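You operate a simulated robot arm through the tools that you are given. There is no shell and no other tool.

Carry out the task below with a simulated robot arm. There is one attempt and no reset: what you move stays moved.

Task
Press the raised cap home, weld the valve, return it to its tray.
Fine: the white valve in the welder's nest; one stroke; leave the shield open and the slide out. Where these are worked on the way, their far stop is far enough and under half their travel is too little: clear shield.

The check looks at the end state, three seconds after you hand in, the way a careful person would. Anything else that was tipped, shoved, dropped, spilled or broken makes it a failure. A push-on lid holds only when it is set on centred and level and pressed home; a screw cap is set on level and turned clockwise until tight.

Robot
A 7-joint arm with a fingered hand, fixed in place. Base frame: the origin is at the foot of the arm, x ahead of it, y to its left, z up; the work surface is at about z = 0.86. Lengths are in m, angles in degrees, forces in N, time in s.
Its first joint turns from -69.0 to 172.0 degrees. Payload 5 kg.
Tool frame: the origin (TCP) lies between the finger pads and is the grasp point; the fingertips stand 0.032 m ahead of it; z points along the fingers, y is the line along which they close. Largest opening 0.16 m; the body of the gripper starts 0.089 m behind the TCP. The gripper is a hand of 3 fingers: y runs from the thumb to the fingers, the wrist lies at [0, 0, -0.252] in the tool frame, and closing takes about 1.5 s.
Orientation is that of the tool frame in the base frame, as a unit quaternion [w, x, y, z]. With the fingers straight down and closing along the base's y, the tool's x points along the base's -x, its y along +y and its z along -z.

Tools
- The arm moves only by the tool arm_command. Its argument "moves" is one flat list of numbers, 6 for each row, row after row: the shift along the tool's x, y, z in m, then the turn, a rotation vector about the tool's x, y, z in degrees. In form: [x, y, z, ax, ay, az, x, y, z, ax, ay, az, ...]. A call has 1 to 20 rows; each row is the pose to reach, as a shift and turn from the pose commanded when the call began, along the tool's axes at that moment. "claw" is the gripper command, from -1 (fully open) to 1 (shut), values between in proportion, set as the call begins (left out, the last holds). Rows are played at 5 a second. More than 0.05 m and 8.6 degrees between two rows, or a gripper value outside its range, and nothing of the call is played. A pose out of reach is approached as far as the arm can. The call stops where the force on the tool passes 60 N (or 10 N more than at its start, if that is more) or the arm is blocked; 0.2 s more then pass. The fingers move at their own pace (about 0.108 m/s each) and stop on an object; they squeeze with about 24 N. The grip force told is the motor's: it shows also when the fingers shut on nothing. Time passes only in rows, and 0.2 s behind the last, so rows that repeat a pose let the fingers close. It gives the time, the measured TCP pose, the force on the tool (base axes), the opening and the grip force at its end, in the units of the frame above (readings bear some noise), with the torque about the TCP (base axes, N m) and any sound that the robot's microphone picked up, and new pictures: "pictures" is both (left out), scene, wrist or none.
- Cameras (640 x 400 px; columns grow to the right, rows downward): "scene" is fixed at [0.2199, -0.6519, 1.4314]; the picture's right is [0.40, -0.92, 0.00], its down [-0.43, -0.19, -0.88] and it looks along [0.81, 0.35, -0.47] (base axes); focal length 327 px, centre (320, 200). "wrist" rides on the gripper at [0.065, -0.004, -0.116] in the tool frame; the picture's right is [0.06, 1.00, 0.00], its down [-0.87, 0.05, -0.49] and it looks along [-0.49, 0.03, 0.87] (tool axes); focal length 261 px, centre (320, 200). There is no depth. A picture from a camera that has moved, and an enlarged one, comes with that camera's place and axes in the base frame and with its lens.
- slide_trunk(by): slides the trunk up (or, below 0, down) by that many m; the arm rides with it, the base frame stays. It gives what a move gives, with no picture.
- hand_shape(shape): the hand has 3 fingers and takes this shape, open, in about a second: jaw (thumb against the fingers, like two jaws); tri (thumb and two fingers); tip (a fingertip pinch); poke (one finger out to press); point (the index stretched); flat (the hand flat); cup (the hand cupped); fist (a fist). The gripper value then closes the fingers along that shape, each until it touches; the sizes above hold for jaw. It gives what a move gives, with no picture.
- zoom(camera, box): a new picture of the part [left, top, right, bottom] of that camera's present view, enlarged. It takes no simulated time.
- job_done(): hands the job in; it is judged then, once.

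Places have to be worked out from the pictures, the camera data and where the tool is seen. Open the gripper and draw the arm clear of the work before you hand the job in, unless the task says otherwise.

The tools are called after "Emit:" by a JSON object that holds its "fn" and its "kwargs". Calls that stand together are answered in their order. arm_command: Moves the arm, as the interface text tells. Its arguments: {"type":"object","properties":{"moves":{"type":"array"},"claw":{"type":"number"},"pictures":{"type":"string","enum":["both","scene","wrist","none"]}},"required":["moves"]} The other tools are called the same way: slide_trunk (by) slides the trunk up or down; hand_shape (shape) gives the hand a shape; zoom (camera, box) takes an enlarged picture of a part of a camera's view; job_done () hands the job in.

At the start:

```text
time_s: 0.0
tool_pos: [0.6401, -0.4801, 1.239]
orientation: [-0.001, 0.0, 1.0, -0.001]
ft_force: [-1.1, 0.3, 0.5]
wrist_torque: [0.01, 0.02, 0.02]
width: 0.1599
finger_force: 0.0
shape: jaw
trunk travel left (down, up): [-0.75, 0.19]
```

scene: 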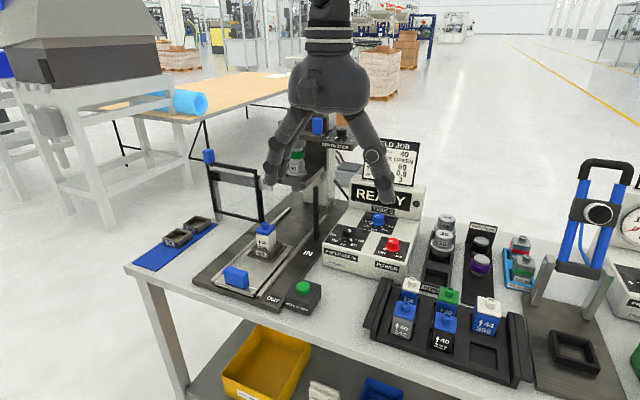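
wrist: 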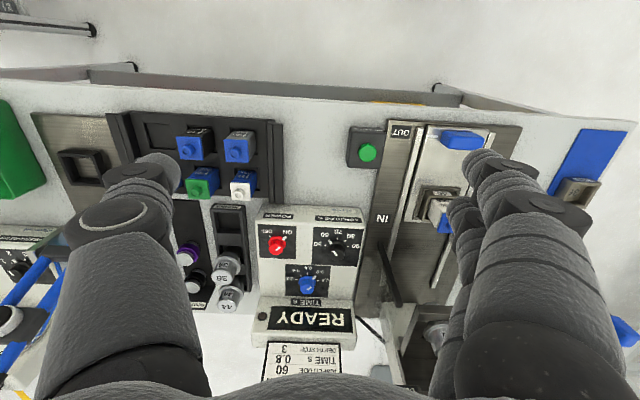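

I'll start by looking closely at the scene before moving anything.

Emit:
{"fn": "zoom", "kwargs": {"camera": "scene", "box": [190, 120, 350, 320]}}

Emit:
{"fn": "zoom", "kwargs": {"camera": "scene", "box": [320, 130, 440, 290]}}

Emit:
{"fn": "zoom", "kwargs": {"camera": "scene", "box": [360, 200, 540, 390]}}

Emit:
{"fn": "zoom", "kwargs": {"camera": "scene", "box": [500, 140, 640, 400]}}

Emit:
{"fn": "zoom", "kwargs": {"camera": "wrist", "box": [340, 100, 640, 320]}}

Emit:
{"fn": "zoom", "kwargs": {"camera": "wrist", "box": [100, 100, 400, 400]}}

```text
2.00 times, centred on (270, 220) of scene
camera zoom: at [0.2199, -0.6519, 1.4314], right [0.4, -0.92, 0.0], down [-0.43, -0.19, -0.88], along [0.81, 0.35, -0.47], focal length 655 px, centre (420, 160)
```

zoom: 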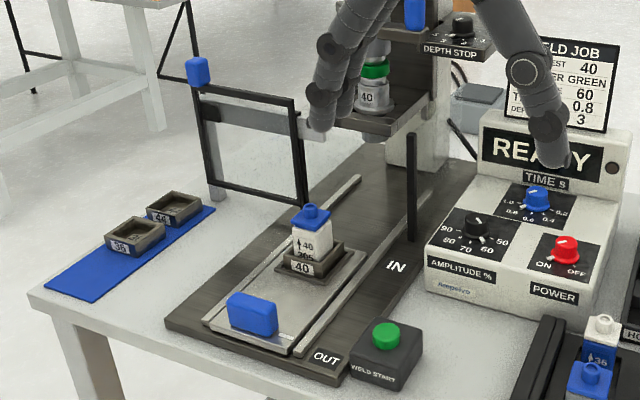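

```text
2.50 times, centred on (380, 210) of scene
camera zoom: at [0.2199, -0.6519, 1.4314], right [0.4, -0.92, 0.0], down [-0.43, -0.19, -0.88], along [0.81, 0.35, -0.47], focal length 818 px, centre (170, 175)
```

zoom: 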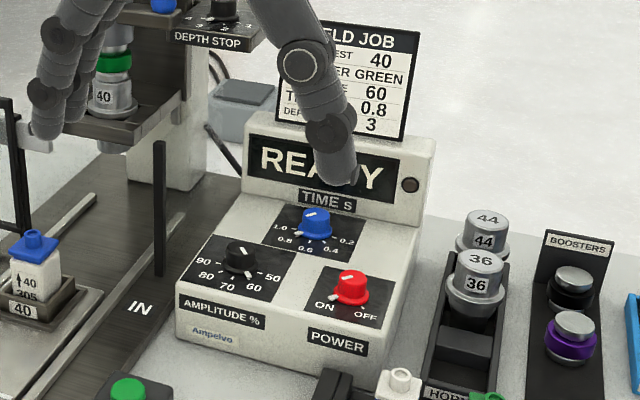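

```text
2.11 times, centred on (450, 295) of scene
camera zoom: at [0.2199, -0.6519, 1.4314], right [0.4, -0.92, 0.0], down [-0.43, -0.19, -0.88], along [0.81, 0.35, -0.47], focal length 689 px, centre (46, 0)
```

zoom: 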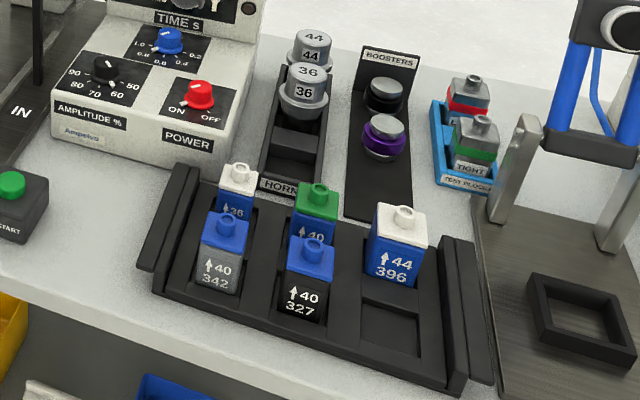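

```text
1.54 times, centred on (570, 270) of scene
camera zoom: at [0.2199, -0.6519, 1.4314], right [0.4, -0.92, 0.0], down [-0.43, -0.19, -0.88], along [0.81, 0.35, -0.47], focal length 504 px, centre (-65, 92)
```

zoom: 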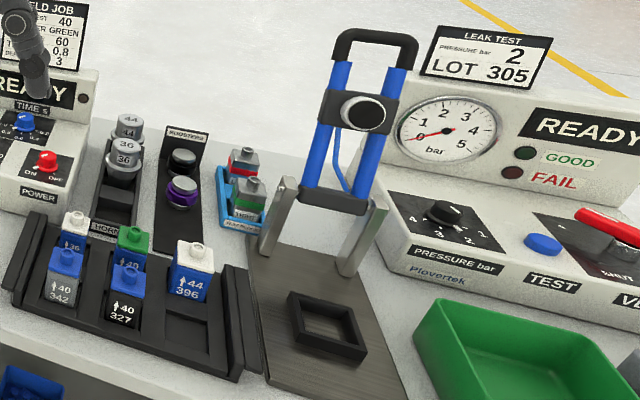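

```text
1.82 times, centred on (490, 210) of wrist
camera zoom: at [0.5743, -0.4851, 1.355], right [-0.06, 1.0, 0.0], down [0.87, 0.05, 0.49], along [0.49, 0.03, -0.87], focal length 474 px, centre (11, 182)
```

zoom: 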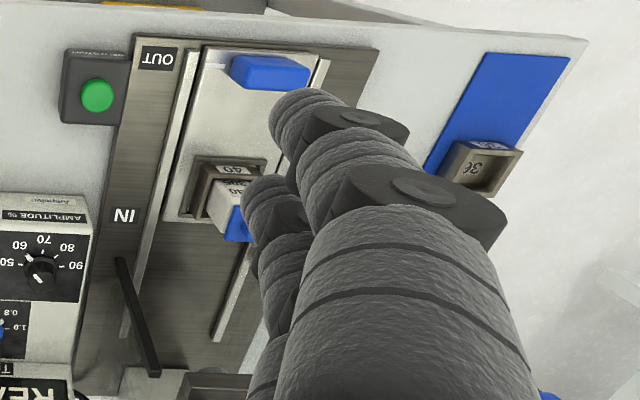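

```text
1.33 times, centred on (250, 250) of wrist
camera zoom: at [0.5743, -0.4851, 1.355], right [-0.06, 1.0, 0.0], down [0.87, 0.05, 0.49], along [0.49, 0.03, -0.87], focal length 348 px, centre (413, 133)
```

zoom: 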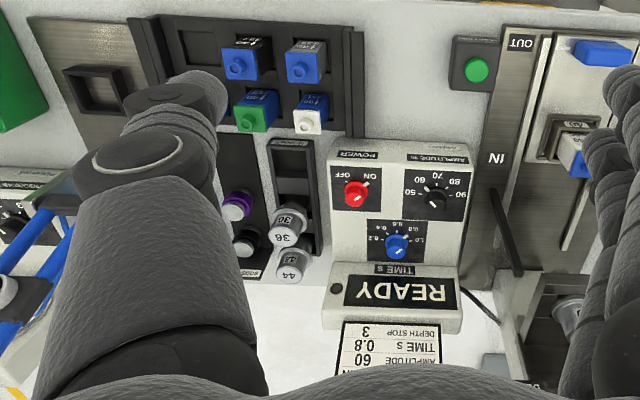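

The job card says nest 40, booster green, amplitude 60, time 0.8, depth stop 3. I zoom further into the dials and the nest to check the welder's settings.

Emit:
{"fn": "zoom", "kwargs": {"camera": "scene", "box": [325, 205, 425, 275]}}

Emit:
{"fn": "zoom", "kwargs": {"camera": "scene", "box": [270, 110, 370, 190]}}

Emit:
{"fn": "zoom", "kwargs": {"camera": "scene", "box": [225, 210, 325, 310]}}

Emit:
{"fn": "zoom", "kwargs": {"camera": "wrist", "box": [250, 200, 370, 380]}}

Emit:
{"fn": "zoom", "kwargs": {"camera": "scene", "box": [350, 130, 430, 190]}}

Emit:
{"fn": "zoom", "kwargs": {"camera": "scene", "box": [195, 135, 335, 235]}}

```text
5.71 times, centred on (375, 240) of scene
camera zoom: at [0.2199, -0.6519, 1.4314], right [0.4, -0.92, 0.0], down [-0.43, -0.19, -0.88], along [0.81, 0.35, -0.47], focal length 1870 px, centre (6, -29)
```

zoom: 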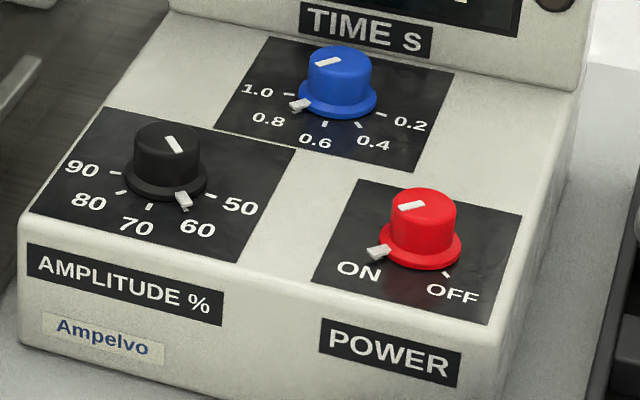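

```text
5.00 times, centred on (320, 150) of scene
camera zoom: at [0.2199, -0.6519, 1.4314], right [0.4, -0.92, 0.0], down [-0.43, -0.19, -0.88], along [0.81, 0.35, -0.47], focal length 1637 px, centre (320, 450)
```

zoom: 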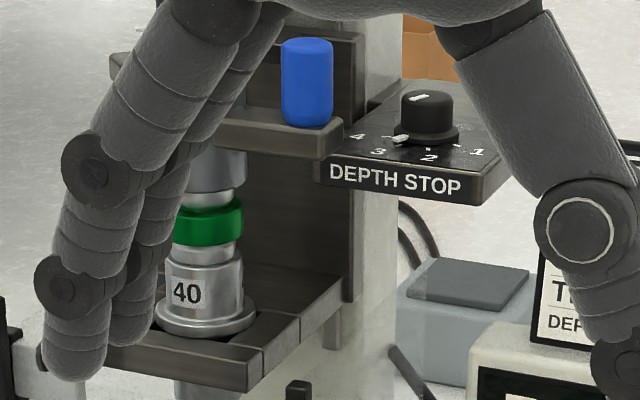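

```text
4.00 times, centred on (275, 260) of scene
camera zoom: at [0.2199, -0.6519, 1.4314], right [0.4, -0.92, 0.0], down [-0.43, -0.19, -0.88], along [0.81, 0.35, -0.47], focal length 1309 px, centre (500, -40)
```

zoom: 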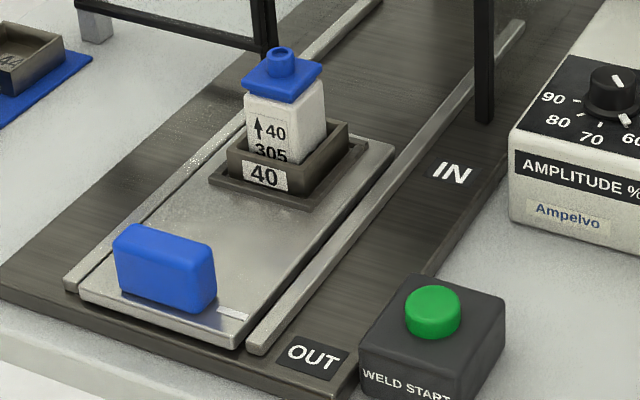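

```text
2.22 times, centred on (310, 290) of wrist
camera zoom: at [0.5743, -0.4851, 1.355], right [-0.06, 1.0, 0.0], down [0.87, 0.05, 0.49], along [0.49, 0.03, -0.87], focal length 579 px, centre (342, 0)
```

zoom: 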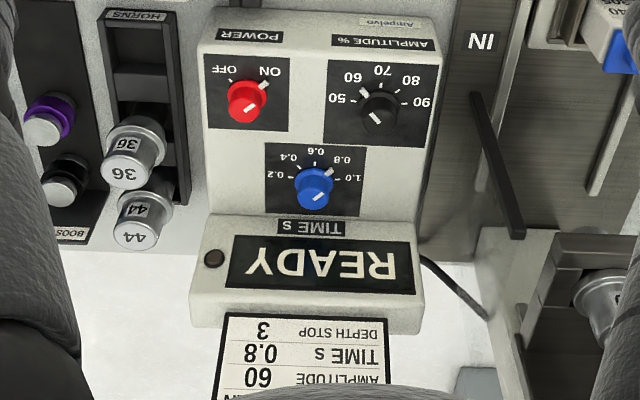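

```text
6.67 times, centred on (390, 160) of scene
camera zoom: at [0.2199, -0.6519, 1.4314], right [0.4, -0.92, 0.0], down [-0.43, -0.19, -0.88], along [0.81, 0.35, -0.47], focal length 2182 px, centre (-147, 467)
```

zoom: 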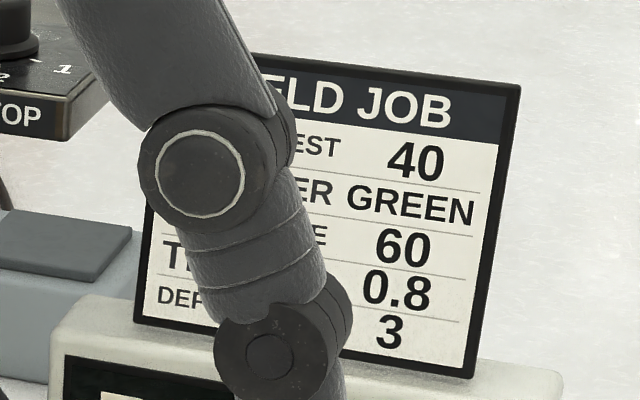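

```text
4.00 times, centred on (265, 185) of scene
camera zoom: at [0.2199, -0.6519, 1.4314], right [0.4, -0.92, 0.0], down [-0.43, -0.19, -0.88], along [0.81, 0.35, -0.47], focal length 1309 px, centre (540, 260)
```

zoom: 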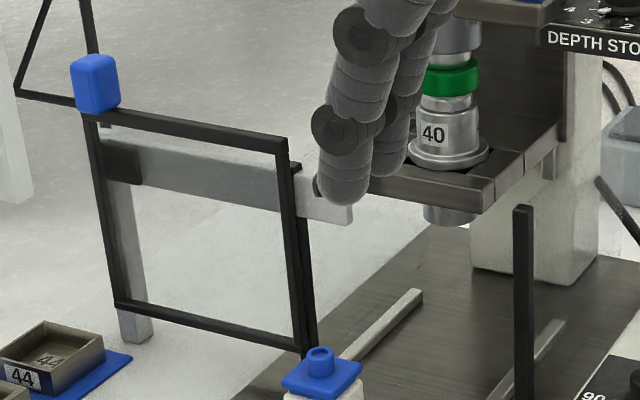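

All the dials, the nest, the horn and the booster already match the job card (40 / green / 60 / 0.8 / 3, power ON). I move the hand back and left so the scene view clears and the wrist camera sees the welder.

Emit:
{"fn": "arm_command", "kwargs": {"moves": [0.02, 0.04, 0, 0, 0, 0, 0.04, 0.08, 0, 0, 0, 0, 0.06, 0.12, 0, 0, 0, 0, 0.08, 0.16, 0, 0, 0, 0, 0.1, 0.2, 0, 0, 0, 0, 0.12, 0.23, 0, 0, 0, 0, 0.12, 0.23, 0, 0, 0, 0], "claw": -1}}

```text
time_s: 1.6
tool_pos: [0.5222, -0.2504, 1.2394]
orientation: [0.0, 0.0, 1.0, 0.002]
ft_force: [-0.3, 0.0, 0.2]
wrist_torque: [0.0, 0.02, 0.01]
width: 0.1597
finger_force: 0.1
shape: jaw
trunk travel left (down, up): [-0.75, 0.19]
camera wrist: at [0.4564, -0.2558, 1.3551], right [-0.06, 1.0, 0.0], down [0.87, 0.05, 0.49], along [0.49, 0.03, -0.87], focal length 261 px, centre (320, 200)
```

scene: 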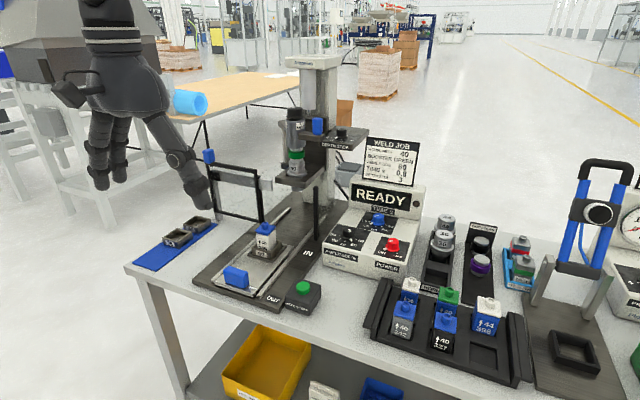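
wrist: 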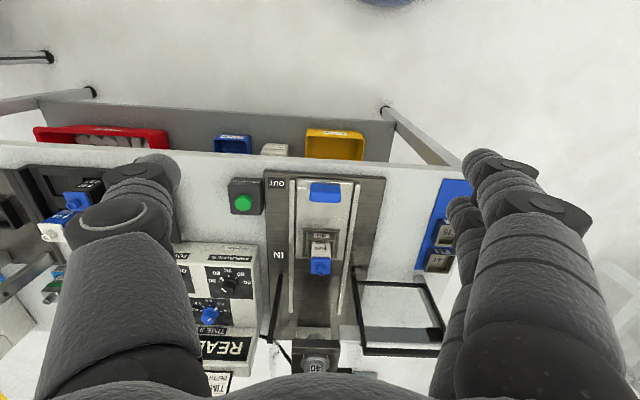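

The welder is now in clear view in both cameras. I zoom in on the press, shield, slide and valve.

Emit:
{"fn": "zoom", "kwargs": {"camera": "scene", "box": [190, 90, 390, 215]}}

Emit:
{"fn": "zoom", "kwargs": {"camera": "wrist", "box": [220, 170, 460, 370]}}

Emit:
{"fn": "zoom", "kwargs": {"camera": "scene", "box": [270, 95, 350, 195]}}

Emit:
{"fn": "zoom", "kwargs": {"camera": "scene", "box": [240, 210, 300, 280]}}

Emit:
{"fn": "zoom", "kwargs": {"camera": "scene", "box": [355, 130, 425, 190]}}

Emit:
{"fn": "zoom", "kwargs": {"camera": "wrist", "box": [280, 170, 370, 290]}}

```text
3.20 times, centred on (290, 152) of scene
camera zoom: at [0.2199, -0.6519, 1.4314], right [0.4, -0.92, 0.0], down [-0.43, -0.19, -0.88], along [0.81, 0.35, -0.47], focal length 1048 px, centre (416, 352)
```

zoom: 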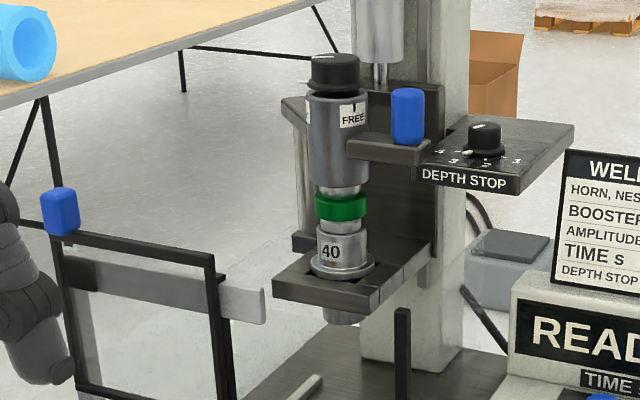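

```text
2.00 times, centred on (340, 270) of wrist
camera zoom: at [0.4564, -0.2558, 1.3551], right [-0.06, 1.0, 0.0], down [0.87, 0.05, 0.49], along [0.49, 0.03, -0.87], focal length 521 px, centre (280, 60)
```

zoom: 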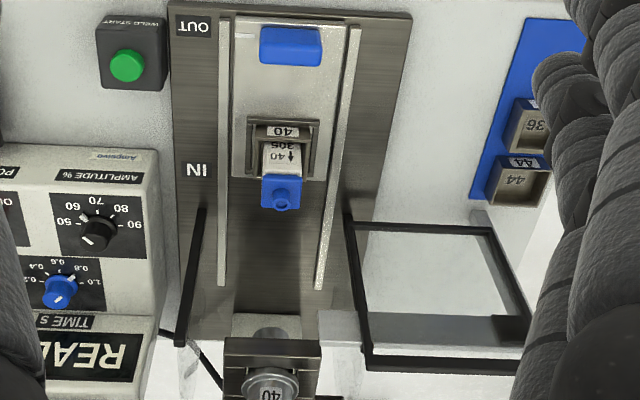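

```text
4.00 times, centred on (310, 145) of scene
camera zoom: at [0.2199, -0.6519, 1.4314], right [0.4, -0.92, 0.0], down [-0.43, -0.19, -0.88], along [0.81, 0.35, -0.47], focal length 1309 px, centre (360, 420)
```

zoom: 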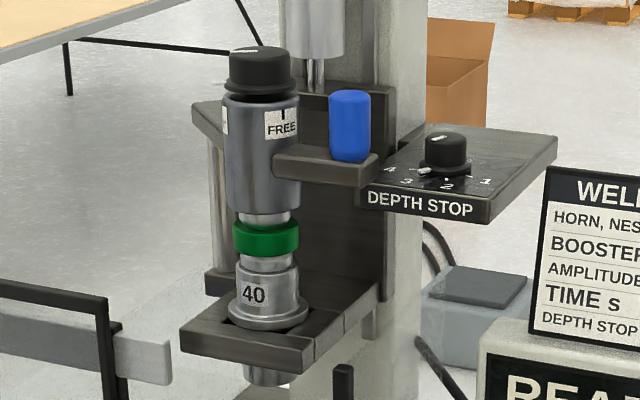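

```text
5.71 times, centred on (270, 245) of scene
camera zoom: at [0.2199, -0.6519, 1.4314], right [0.4, -0.92, 0.0], down [-0.43, -0.19, -0.88], along [0.81, 0.35, -0.47], focal length 1870 px, centre (606, -57)
```

zoom: 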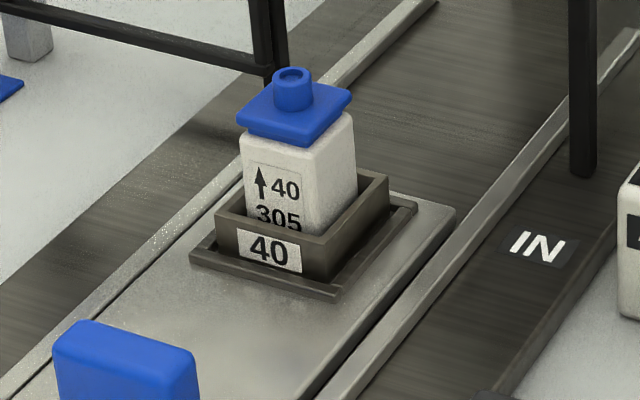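

```text
6.67 times, centred on (390, 160) of scene
camera zoom: at [0.2199, -0.6519, 1.4314], right [0.4, -0.92, 0.0], down [-0.43, -0.19, -0.88], along [0.81, 0.35, -0.47], focal length 2182 px, centre (-147, 467)
```

zoom: 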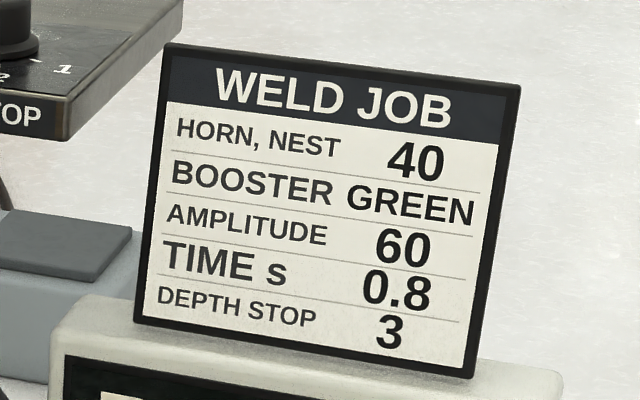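

```text
3.33 times, centred on (325, 230) of wrist
camera zoom: at [0.4564, -0.2558, 1.3551], right [-0.06, 1.0, 0.0], down [0.87, 0.05, 0.49], along [0.49, 0.03, -0.87], focal length 869 px, centre (303, 100)
```

zoom: 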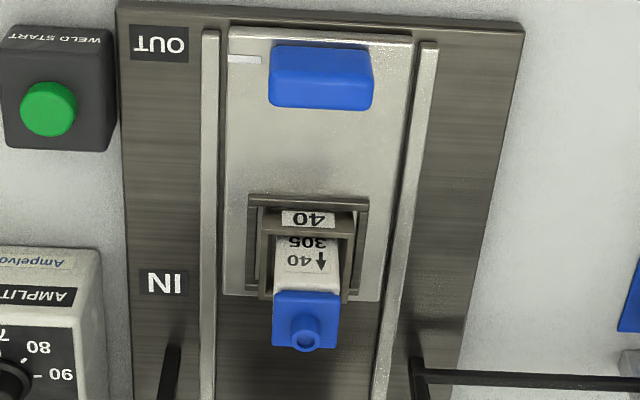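

Estimates so far: cap nub top near (0.829, -0.232, 0.978), slide handle near (0.695, -0.230, 0.90), green button near (0.727, -0.393, 0.90), shield knob near (0.935, 0.018, 1.09). There is a "FREE" label on the stack, so I tilt the hand forward to look at the stack and cap from the front.

Emit:
{"fn": "arm_command", "kwargs": {"moves": [0, 0, 0, 0, -8, 0, 0, 0, 0, 0, -16, 0, 0, 0, 0, 0, -24, 0, 0, 0, 0, 0, -32, 0, 0, 0, 0, 0, -40, 0, 0, 0, 0, 0, -40, 0], "pictures": "wrist"}}

```text
time_s: 3.0
tool_pos: [0.6258, -0.2626, 1.2761]
orientation: [0.341, 0.001, 0.94, 0.001]
ft_force: [-0.1, -0.2, 0.5]
wrist_torque: [0.05, -0.05, 0.03]
width: 0.1599
finger_force: 0.0
shape: jaw
out of reach, approached as far as the arm can: row 2, 3, 4, 5, 6
trunk travel left (down, up): [-0.75, 0.19]
camera wrist: at [0.5013, -0.2676, 1.3237], right [-0.05, 1.0, -0.04], down [0.35, 0.05, 0.93], along [0.93, 0.03, -0.35], focal length 261 px, centre (320, 200)
```

wrist: 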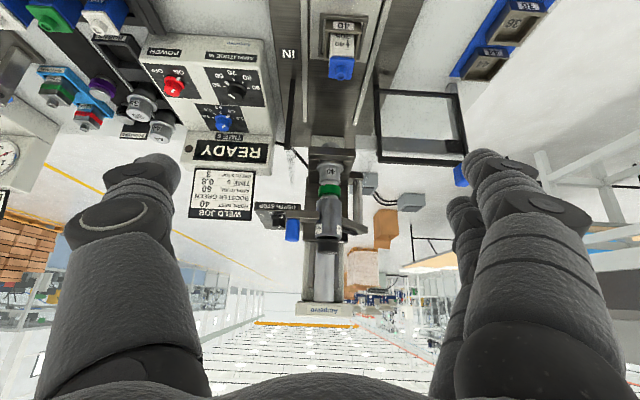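

The arm drifted a bit forward (pose out of reach), but the view is useful. I zoom on the stack, the knob and the cap.

Emit:
{"fn": "zoom", "kwargs": {"camera": "wrist", "box": [270, 130, 370, 260]}}

Emit:
{"fn": "zoom", "kwargs": {"camera": "wrist", "box": [300, 0, 390, 90]}}

Emit:
{"fn": "zoom", "kwargs": {"camera": "wrist", "box": [350, 60, 500, 200]}}

Emit:
{"fn": "zoom", "kwargs": {"camera": "scene", "box": [285, 100, 345, 150]}}

```text
3.08 times, centred on (320, 195) of wrist
camera zoom: at [0.5013, -0.2676, 1.3237], right [-0.05, 1.0, -0.04], down [0.35, 0.05, 0.93], along [0.93, 0.03, -0.35], focal length 802 px, centre (320, 215)
```

zoom: 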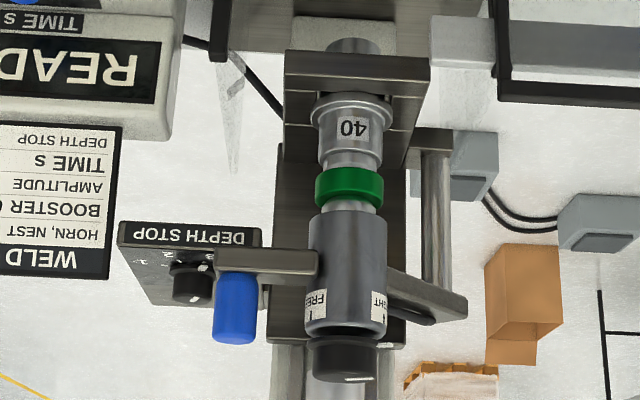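

```text
4.44 times, centred on (345, 45) of wrist
camera zoom: at [0.5013, -0.2676, 1.3237], right [-0.05, 1.0, -0.04], down [0.35, 0.05, 0.93], along [0.93, 0.03, -0.35], focal length 1158 px, centre (209, 889)
```

zoom: 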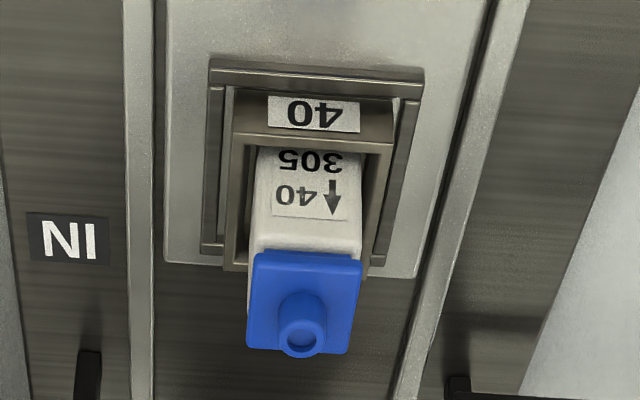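

```text
2.86 times, centred on (425, 130) of wrist
camera zoom: at [0.5013, -0.2676, 1.3237], right [-0.05, 1.0, -0.04], down [0.35, 0.05, 0.93], along [0.93, 0.03, -0.35], focal length 745 px, centre (20, 400)
```

zoom: 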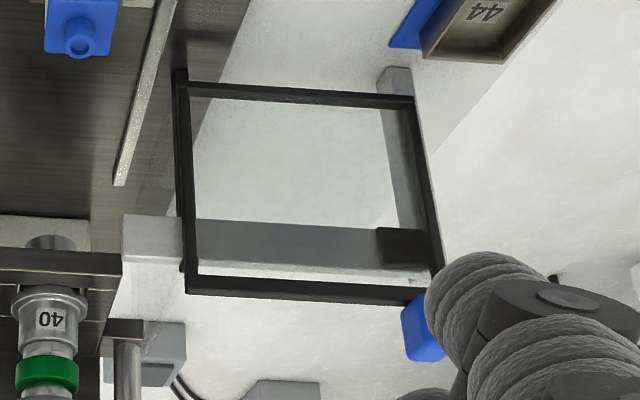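

```text
8.00 times, centred on (315, 125) of scene
camera zoom: at [0.2199, -0.6519, 1.4314], right [0.4, -0.92, 0.0], down [-0.43, -0.19, -0.88], along [0.81, 0.35, -0.47], focal length 2619 px, centre (360, 800)
```

zoom: 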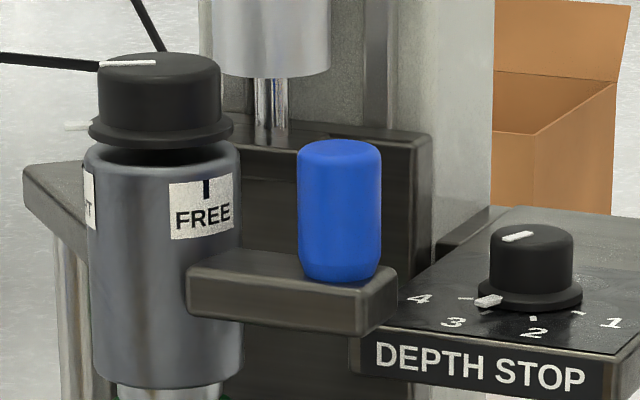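

The stack knob points at TIGHT and the depth stop at 3, so the welder is correctly set, and the cap looks level and centred but raised. I return the hand to straight down and close the fingers for pressing.

Emit:
{"fn": "arm_command", "kwargs": {"moves": [0, 0, 0, 0, 8, 0, 0, 0, 0, 0, 16, 0, 0, 0, 0, 0, 24, 0, 0, 0, 0, 0, 32, 0, 0, 0, 0, 0, 40, 0, 0, 0, 0, 0, 40, 0], "claw": 1, "pictures": "wrist"}}

```text
time_s: 4.4
tool_pos: [0.6225, -0.2644, 1.2771]
orientation: [0.0, 0.001, 1.0, 0.0]
ft_force: [-0.1, -0.3, 0.5]
wrist_torque: [0.0, -0.03, 0.0]
width: 0.0
finger_force: 24.3
shape: jaw
trunk travel left (down, up): [-0.75, 0.19]
camera wrist: at [0.5574, -0.2693, 1.394], right [-0.06, 1.0, 0.0], down [0.87, 0.05, 0.49], along [0.49, 0.03, -0.87], focal length 261 px, centre (320, 200)
```

wrist: 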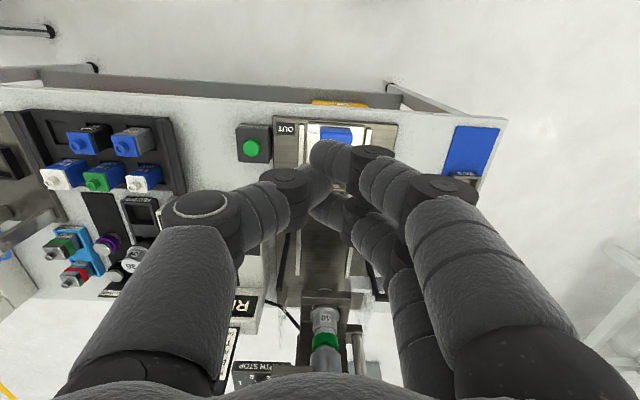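

The fingers are closed and the hand is upright at (0.6225, -0.264, 1.277). I move to about 8 cm above the cap nub at (0.829, -0.231).

Emit:
{"fn": "arm_command", "kwargs": {"moves": [-0.0295, 0.0048, 0.0267, 0, 0, 0, -0.059, 0.0096, 0.0534, 0, 0, 0, -0.0885, 0.0144, 0.0801, 0, 0, 0, -0.118, 0.0192, 0.1068, 0, 0, 0, -0.1475, 0.024, 0.1335, 0, 0, 0, -0.177, 0.0288, 0.1602, 0, 0, 0, -0.2065, 0.0334, 0.187, 0, 0, 0, -0.2065, 0.0334, 0.187, 0, 0, 0]}}

```text
time_s: 6.2
tool_pos: [0.8291, -0.2311, 1.0899]
orientation: [0.001, 0.0, 1.0, 0.0]
ft_force: [0.1, 0.5, -0.2]
wrist_torque: [-0.02, -0.04, 0.01]
width: 0.0
finger_force: 23.8
shape: jaw
trunk travel left (down, up): [-0.75, 0.19]
camera wrist: at [0.7631, -0.2361, 1.2061], right [-0.06, 1.0, 0.0], down [0.87, 0.05, 0.49], along [0.49, 0.03, -0.87], focal length 261 px, centre (320, 200)
```

scene: 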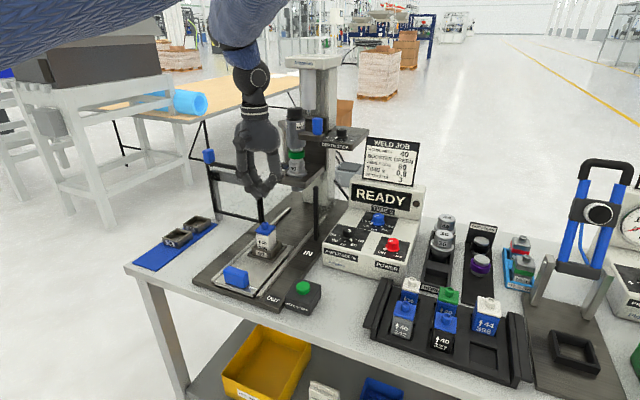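
wrist: 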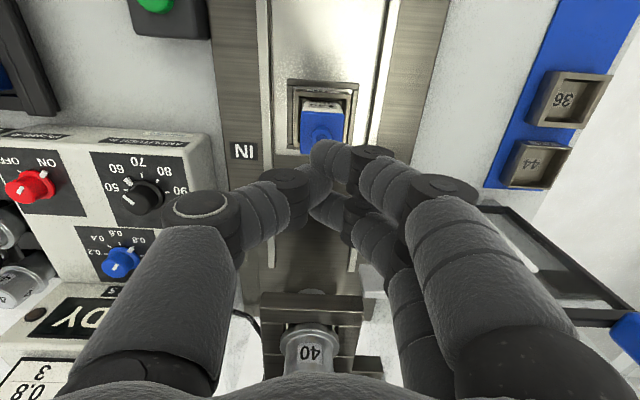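

Emit:
{"fn": "zoom", "kwargs": {"camera": "wrist", "box": [250, 60, 410, 230]}}

Emit:
{"fn": "zoom", "kwargs": {"camera": "scene", "box": [225, 130, 315, 270]}}

Emit:
{"fn": "zoom", "kwargs": {"camera": "wrist", "box": [480, 180, 640, 380]}}

```text
2.35 times, centred on (330, 145) of wrist
camera zoom: at [0.7631, -0.2361, 1.2061], right [-0.06, 1.0, 0.0], down [0.87, 0.05, 0.49], along [0.49, 0.03, -0.87], focal length 613 px, centre (296, 329)
```

zoom: 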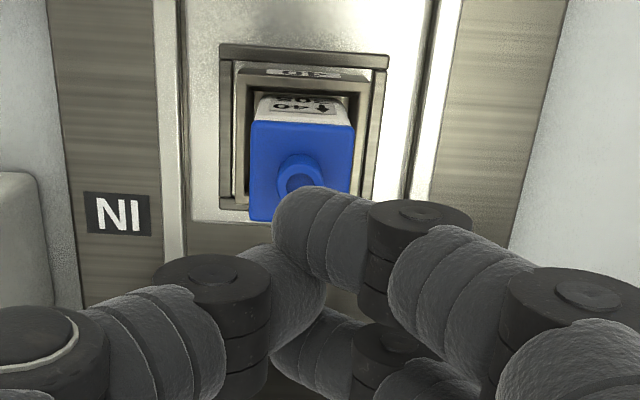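

```text
2.86 times, centred on (270, 200) of scene
camera zoom: at [0.2199, -0.6519, 1.4314], right [0.4, -0.92, 0.0], down [-0.43, -0.19, -0.88], along [0.81, 0.35, -0.47], focal length 935 px, centre (463, 200)
```

zoom: 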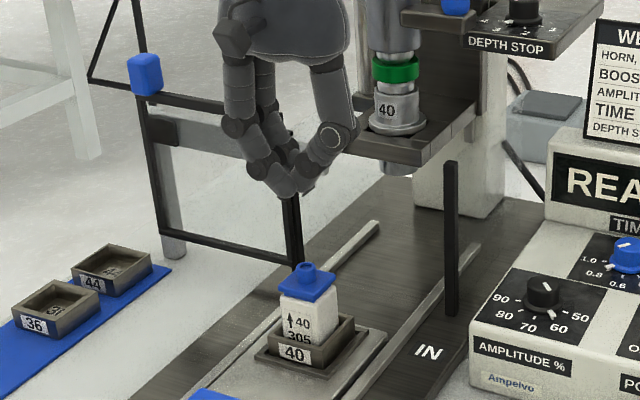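

```text
2.00 times, centred on (560, 280) of wrist
camera zoom: at [0.7631, -0.2361, 1.2061], right [-0.06, 1.0, 0.0], down [0.87, 0.05, 0.49], along [0.49, 0.03, -0.87], focal length 521 px, centre (-160, 40)
```

zoom: 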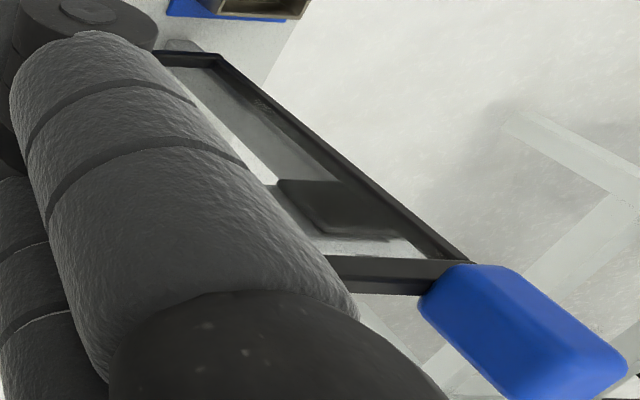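

The cap nub is confirmed at about (0.828, -0.231, 0.978), right under the closed fingertips, and the shield knob at about (0.921, 0.004, 1.097). I lower the fingertips to just above the nub.

Emit:
{"fn": "arm_command", "kwargs": {"moves": [0.001, 0.001, 0.02, 0, 0, 0, 0.001, 0.002, 0.04, 0, 0, 0, 0.001, 0.003, 0.055, 0, 0, 0, 0.001, 0.003, 0.066, 0, 0, 0, 0.001, 0.003, 0.066, 0, 0, 0]}}

Emit:
{"fn": "zoom", "kwargs": {"camera": "scene", "box": [230, 180, 310, 270]}}

Emit:
{"fn": "zoom", "kwargs": {"camera": "wrist", "box": [260, 90, 400, 230]}}

```text
time_s: 7.4
tool_pos: [0.8173, -0.24, 1.0291]
orientation: [0.001, 0.0, 1.0, 0.002]
ft_force: [0.4, -0.3, -1.2]
wrist_torque: [-0.03, 0.02, -0.02]
width: 0.0
finger_force: 24.1
shape: jaw
out of reach, approached as far as the arm can: row 2, 3, 4, 5
trunk travel left (down, up): [-0.75, 0.19]
camera wrist: at [0.7521, -0.245, 1.1457], right [-0.06, 1.0, 0.0], down [0.87, 0.05, 0.49], along [0.49, 0.03, -0.87], focal length 261 px, centre (320, 200)
```

scene: 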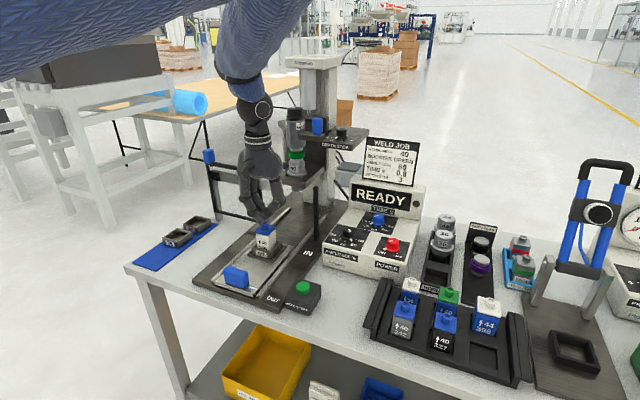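
wrist: 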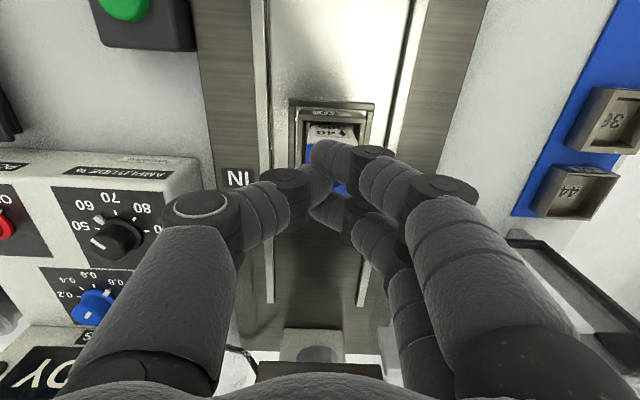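

```text
4.44 times, centred on (270, 225) of scene
camera zoom: at [0.2199, -0.6519, 1.4314], right [0.4, -0.92, 0.0], down [-0.43, -0.19, -0.88], along [0.81, 0.35, -0.47], focal length 1455 px, centre (542, 89)
```

zoom: 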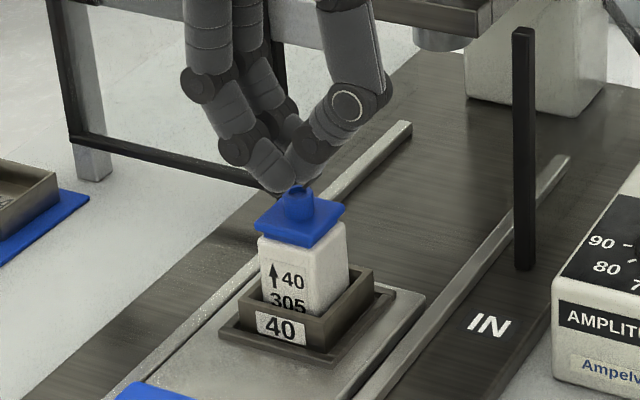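

```text
2.86 times, centred on (330, 160) of wrist
camera zoom: at [0.7521, -0.245, 1.1457], right [-0.06, 1.0, 0.0], down [0.87, 0.05, 0.49], along [0.49, 0.03, -0.87], focal length 745 px, centre (291, 314)
```

zoom: 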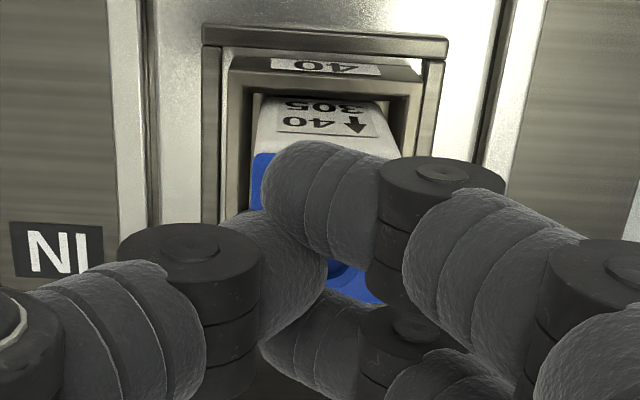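

That pose is at the limit of reach because the trunk is high. I raise the hand 0.42 m, then lower the trunk by 0.40 so the arm has more reach near the surface.

Emit:
{"fn": "arm_command", "kwargs": {"moves": [0, 0, -0.045, 0, 0, 0, 0.005, 0, -0.09, 0, 0, 0, 0.01, 0, -0.135, 0, 0, 0, 0.02, 0, -0.18, 0, 0, 0, 0.03, 0, -0.225, 0, 0, 0, 0.04, 0, -0.27, 0, 0, 0, 0.05, 0, -0.315, 0, 0, 0, 0.06, 0, -0.36, 0, 0, 0, 0.07, 0, -0.4, 0, 0, 0, 0.07, 0, -0.42, 0, 0, 0, 0.07, 0, -0.42, 0, 0, 0], "pictures": "none"}}

```text
time_s: 9.8
tool_pos: [0.7263, -0.2535, 1.4274]
orientation: [0.008, 0.0, 1.0, 0.009]
ft_force: [0.9, -0.3, -1.0]
wrist_torque: [-0.02, 0.01, 0.01]
width: 0.0
finger_force: 24.2
shape: jaw
out of reach, approached as far as the arm can: row 8, 9, 10, 11
trunk travel left (down, up): [-0.75, 0.19]
```

The upper limit was met at z 1.427, which is enough. I lower the trunk in two steps, looking in between.

Emit:
{"fn": "slide_trunk", "kwargs": {"by": -0.2}}

Emit:
{"fn": "zoom", "kwargs": {"camera": "scene", "box": [0, 0, 640, 400]}}

```text
time_s: 12.0
tool_pos: [0.7275, -0.253, 1.2283]
orientation: [0.008, 0.0, 1.0, 0.008]
ft_force: [-0.6, -0.5, -0.2]
wrist_torque: [0.01, -0.03, 0.0]
width: 0.0001
finger_force: 23.9
shape: jaw
trunk travel left (down, up): [-0.55, 0.39]
```

```text
1.00 times, centred on (320, 200) of scene (not enlarged: the box is as wide or as high as the picture)
camera zoom: at [0.2199, -0.6519, 1.4314], right [0.4, -0.92, 0.0], down [-0.43, -0.19, -0.88], along [0.81, 0.35, -0.47], focal length 327 px, centre (320, 200)
```

zoom: 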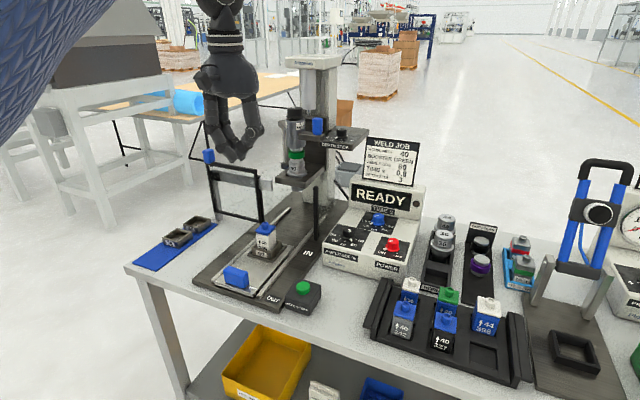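

The scene is clear after lowering. I now return above the cap and correct the 1° tilt.

Emit:
{"fn": "arm_command", "kwargs": {"moves": [-0.02, 0.005, 0.028, 0.2, 0.2, 0, -0.04, 0.01, 0.056, 0.4, 0.4, 0, -0.06, 0.015, 0.084, 0.6, 0.6, 0, -0.08, 0.02, 0.112, 0.9, 0.9, 0, -0.1005, 0.024, 0.138, 0.9, 0.9, 0, -0.1005, 0.024, 0.138, 0.9, 0.9, 0], "pictures": "none"}}

```text
time_s: 13.4
tool_pos: [0.8136, -0.2393, 1.0857]
orientation: [0.005, 0.0, 1.0, 0.004]
ft_force: [-0.2, 0.3, 0.5]
wrist_torque: [-0.02, -0.02, 0.0]
width: 0.0002
finger_force: 23.3
shape: jaw
out of reach, approached as far as the arm can: row 3, 4, 5, 6
trunk travel left (down, up): [-0.55, 0.39]
```

Lowering that much reduced the forward reach at this height, so the best height is in between. I raise the trunk by 0.08 and try again.

Emit:
{"fn": "slide_trunk", "kwargs": {"by": 0.08}}

```text
time_s: 14.5
tool_pos: [0.8151, -0.2404, 1.1645]
orientation: [0.004, -0.001, 1.0, 0.004]
ft_force: [0.5, -0.2, -0.2]
wrist_torque: [-0.01, -0.03, 0.01]
width: 0.0001
finger_force: 24.2
shape: jaw
trunk travel left (down, up): [-0.63, 0.31]
```

I descend to just above the nub at this trunk height and align.

Emit:
{"fn": "arm_command", "kwargs": {"moves": [-0.003, 0.003, 0.03, 0.2, 0.2, 0, -0.006, 0.006, 0.06, 0.4, 0.4, 0, -0.01, 0.009, 0.09, 0.5, 0.5, 0, -0.0129, 0.0114, 0.12, 0.5, 0.5, 0, -0.0129, 0.0114, 0.133, 0.5, 0.5, 0, -0.0129, 0.0114, 0.133, 0.5, 0.5, 0]}}

Emit:
{"fn": "zoom", "kwargs": {"camera": "scene", "box": [230, 180, 310, 270]}}

```text
time_s: 15.9
tool_pos: [0.8274, -0.2264, 1.0327]
orientation: [-0.001, 0.0, 1.0, 0.0]
ft_force: [0.3, 0.1, -1.1]
wrist_torque: [-0.02, -0.02, -0.01]
width: 0.0001
finger_force: 24.4
shape: jaw
trunk travel left (down, up): [-0.63, 0.31]
camera wrist: at [0.7626, -0.2319, 1.1485], right [-0.06, 1.0, 0.0], down [0.87, 0.05, 0.49], along [0.49, 0.03, -0.87], focal length 261 px, centre (320, 200)
```

scene: 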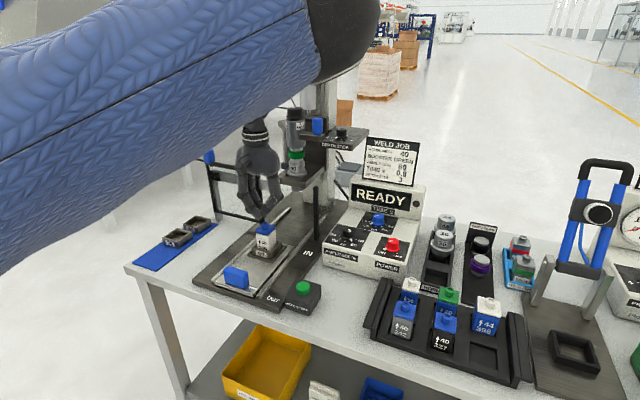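
wrist: 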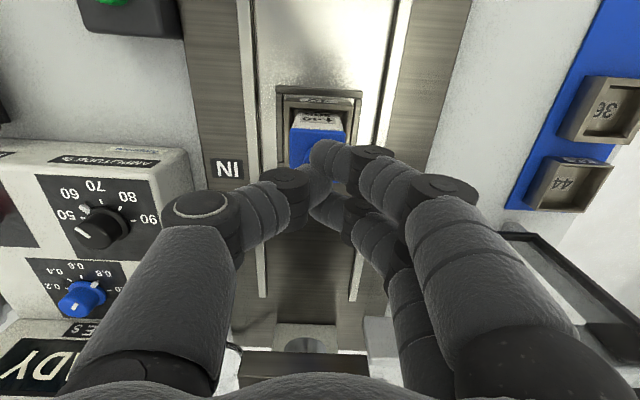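

```text
4.44 times, centred on (270, 225) of scene
camera zoom: at [0.2199, -0.6519, 1.4314], right [0.4, -0.92, 0.0], down [-0.43, -0.19, -0.88], along [0.81, 0.35, -0.47], focal length 1455 px, centre (542, 89)
```

zoom: 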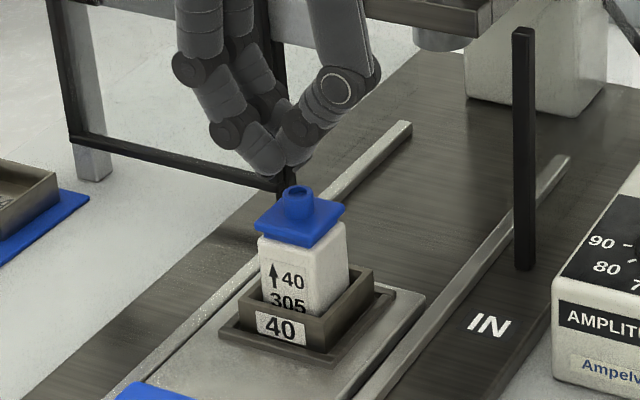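

Aligned over the nub. I press down slowly in small steps, watching the force.

Emit:
{"fn": "arm_command", "kwargs": {"moves": [0, -0.001, 0.008, 0, 0, 0, 0, -0.002, 0.014, 0, 0, 0, 0, -0.002, 0.018, 0, 0, 0, 0, -0.002, 0.021, 0, 0, 0, 0, -0.002, 0.023, 0, 0, 0, 0, -0.002, 0.025, 0, 0, 0, 0, -0.002, 0.027, 0, 0, 0, 0, -0.002, 0.027, 0, 0, 0]}}

Emit:
{"fn": "zoom", "kwargs": {"camera": "scene", "box": [230, 180, 310, 270]}}

```text
time_s: 17.7
tool_pos: [0.8276, -0.228, 1.0096]
orientation: [0.001, 0.0, 1.0, -0.001]
ft_force: [4.4, -4.4, 34.3]
wrist_torque: [-0.28, -0.29, 0.02]
width: 0.0
finger_force: 24.0
shape: jaw
trunk travel left (down, up): [-0.63, 0.31]
camera wrist: at [0.7613, -0.2336, 1.1242], right [-0.06, 1.0, 0.0], down [0.87, 0.05, 0.49], along [0.49, 0.03, -0.87], focal length 261 px, centre (320, 200)
```

scene: 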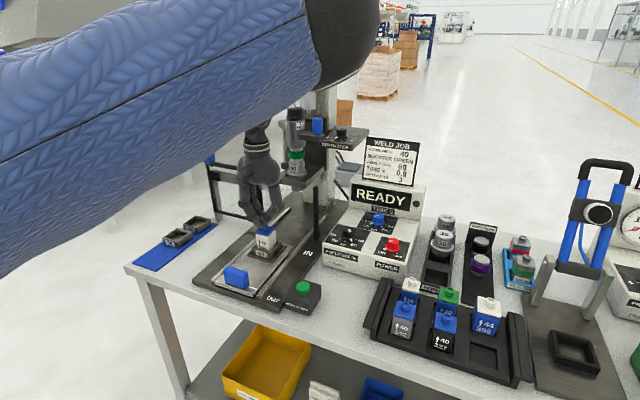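
wrist: 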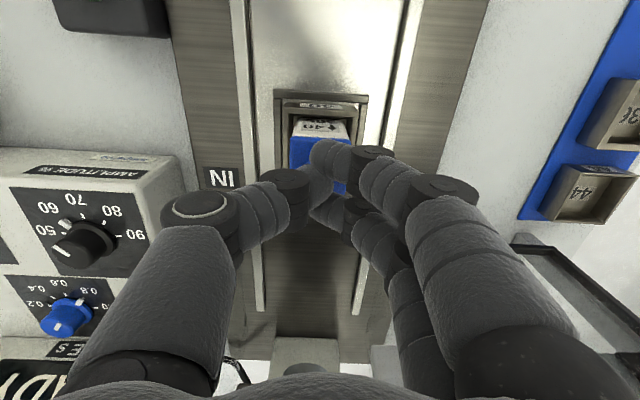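

```text
4.44 times, centred on (270, 225) of scene
camera zoom: at [0.2199, -0.6519, 1.4314], right [0.4, -0.92, 0.0], down [-0.43, -0.19, -0.88], along [0.81, 0.35, -0.47], focal length 1455 px, centre (542, 89)
```

zoom: 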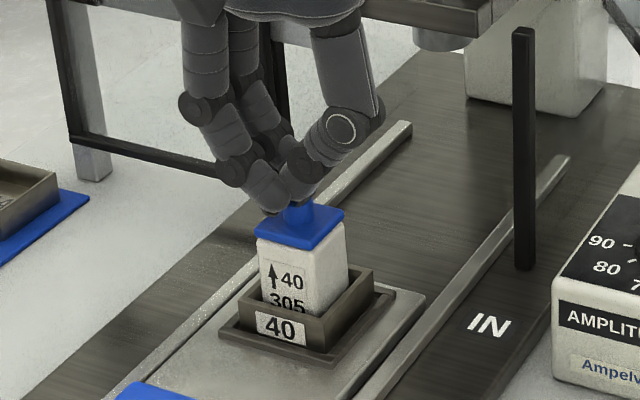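

The force is 34 N and the cap is taking load. I keep pressing in small steps until the force limit.

Emit:
{"fn": "arm_command", "kwargs": {"moves": [0, 0, 0.002, 0, 0, 0, 0, 0, 0.004, 0, 0, 0, 0, 0, 0.006, 0, 0, 0, 0, 0, 0.008, 0, 0, 0, 0, 0, 0.01, 0, 0, 0, 0, 0, 0.012, 0, 0, 0, 0, 0, 0.014, 0, 0, 0]}}

Emit:
{"fn": "zoom", "kwargs": {"camera": "scene", "box": [230, 180, 310, 270]}}

```text
time_s: 18.4
tool_pos: [0.8284, -0.227, 1.008]
orientation: [0.005, 0.001, 1.0, 0.002]
ft_force: [0.3, -3.9, 37.0]
wrist_torque: [-0.24, -0.01, 0.05]
width: 0.0002
finger_force: 23.8
shape: jaw
trunk travel left (down, up): [-0.63, 0.31]
stopped in row 3: the force on the tool passed its limit at 65 N (the readings are from after the stop); the commanded pose is now the measured one
camera wrist: at [0.7627, -0.2331, 1.1234], right [-0.06, 1.0, 0.0], down [0.86, 0.05, 0.5], along [0.5, 0.03, -0.87], focal length 261 px, centre (320, 200)
```

scene: 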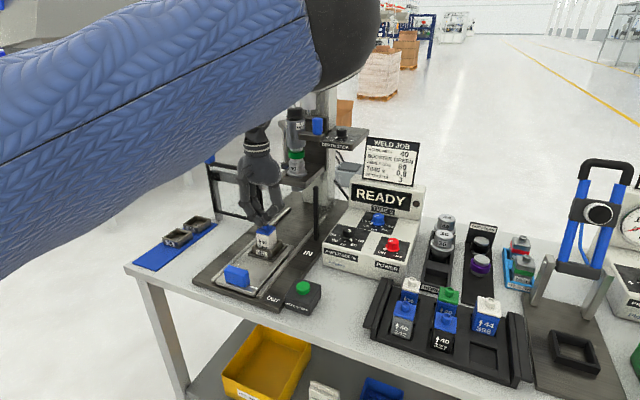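
wrist: 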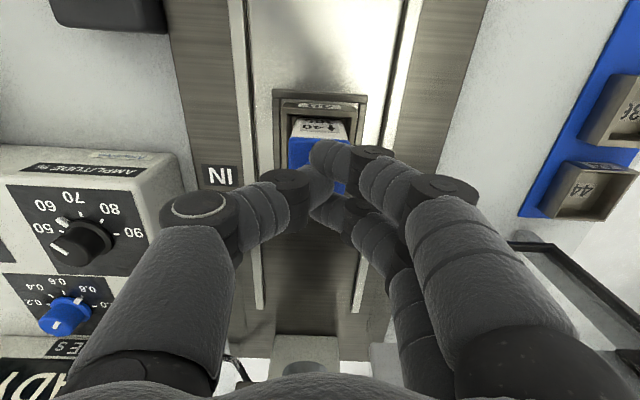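

```text
4.44 times, centred on (270, 225) of scene
camera zoom: at [0.2199, -0.6519, 1.4314], right [0.4, -0.92, 0.0], down [-0.43, -0.19, -0.88], along [0.81, 0.35, -0.47], focal length 1455 px, centre (542, 89)
```

zoom: 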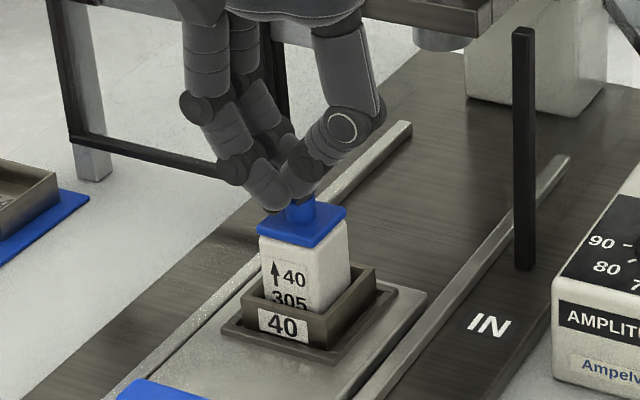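

The press reached 65 N. I lift the fingers 6 cm and inspect whether the cap is now home.

Emit:
{"fn": "arm_command", "kwargs": {"moves": [0, 0, -0.02, 0, 0, 0, 0, 0, -0.04, 0, 0, 0, 0.02, 0, -0.07, 0, 0, 0, 0.05, 0, -0.1, 0, 0, 0, 0.05, 0, -0.1, 0, 0, 0]}}

Emit:
{"fn": "zoom", "kwargs": {"camera": "scene", "box": [240, 210, 300, 280]}}

Emit:
{"fn": "zoom", "kwargs": {"camera": "wrist", "box": [260, 60, 400, 230]}}

```text
time_s: 19.6
tool_pos: [0.7798, -0.2286, 1.1008]
orientation: [0.0, 0.001, 1.0, 0.001]
ft_force: [-0.1, -0.2, -0.3]
wrist_torque: [0.02, 0.01, 0.02]
width: 0.0002
finger_force: 23.9
shape: jaw
trunk travel left (down, up): [-0.63, 0.31]
camera wrist: at [0.7135, -0.2339, 1.2165], right [-0.06, 1.0, 0.0], down [0.87, 0.05, 0.49], along [0.49, 0.03, -0.87], focal length 261 px, centre (320, 200)
```

scene: 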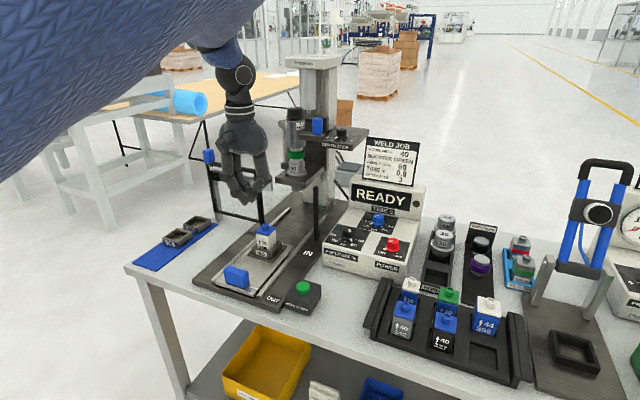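
wrist: 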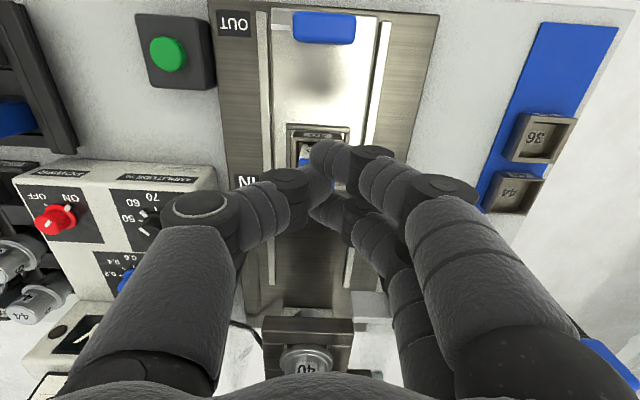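

```text
5.71 times, centred on (270, 245) of scene
camera zoom: at [0.2199, -0.6519, 1.4314], right [0.4, -0.92, 0.0], down [-0.43, -0.19, -0.88], along [0.81, 0.35, -0.47], focal length 1870 px, centre (606, -57)
```

zoom: 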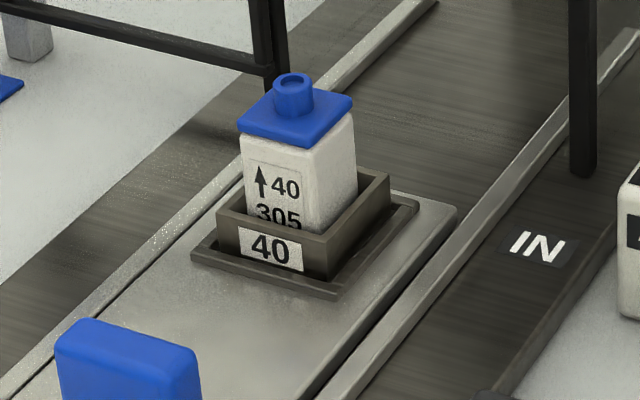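

```text
2.35 times, centred on (330, 145) of wrist
camera zoom: at [0.7135, -0.2339, 1.2165], right [-0.06, 1.0, 0.0], down [0.87, 0.05, 0.49], along [0.49, 0.03, -0.87], focal length 613 px, centre (296, 329)
```

zoom: 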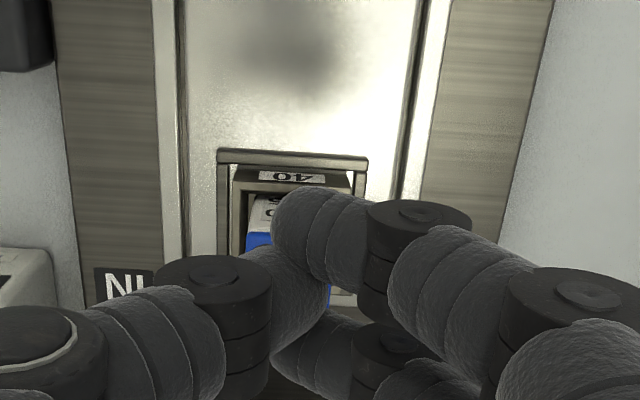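

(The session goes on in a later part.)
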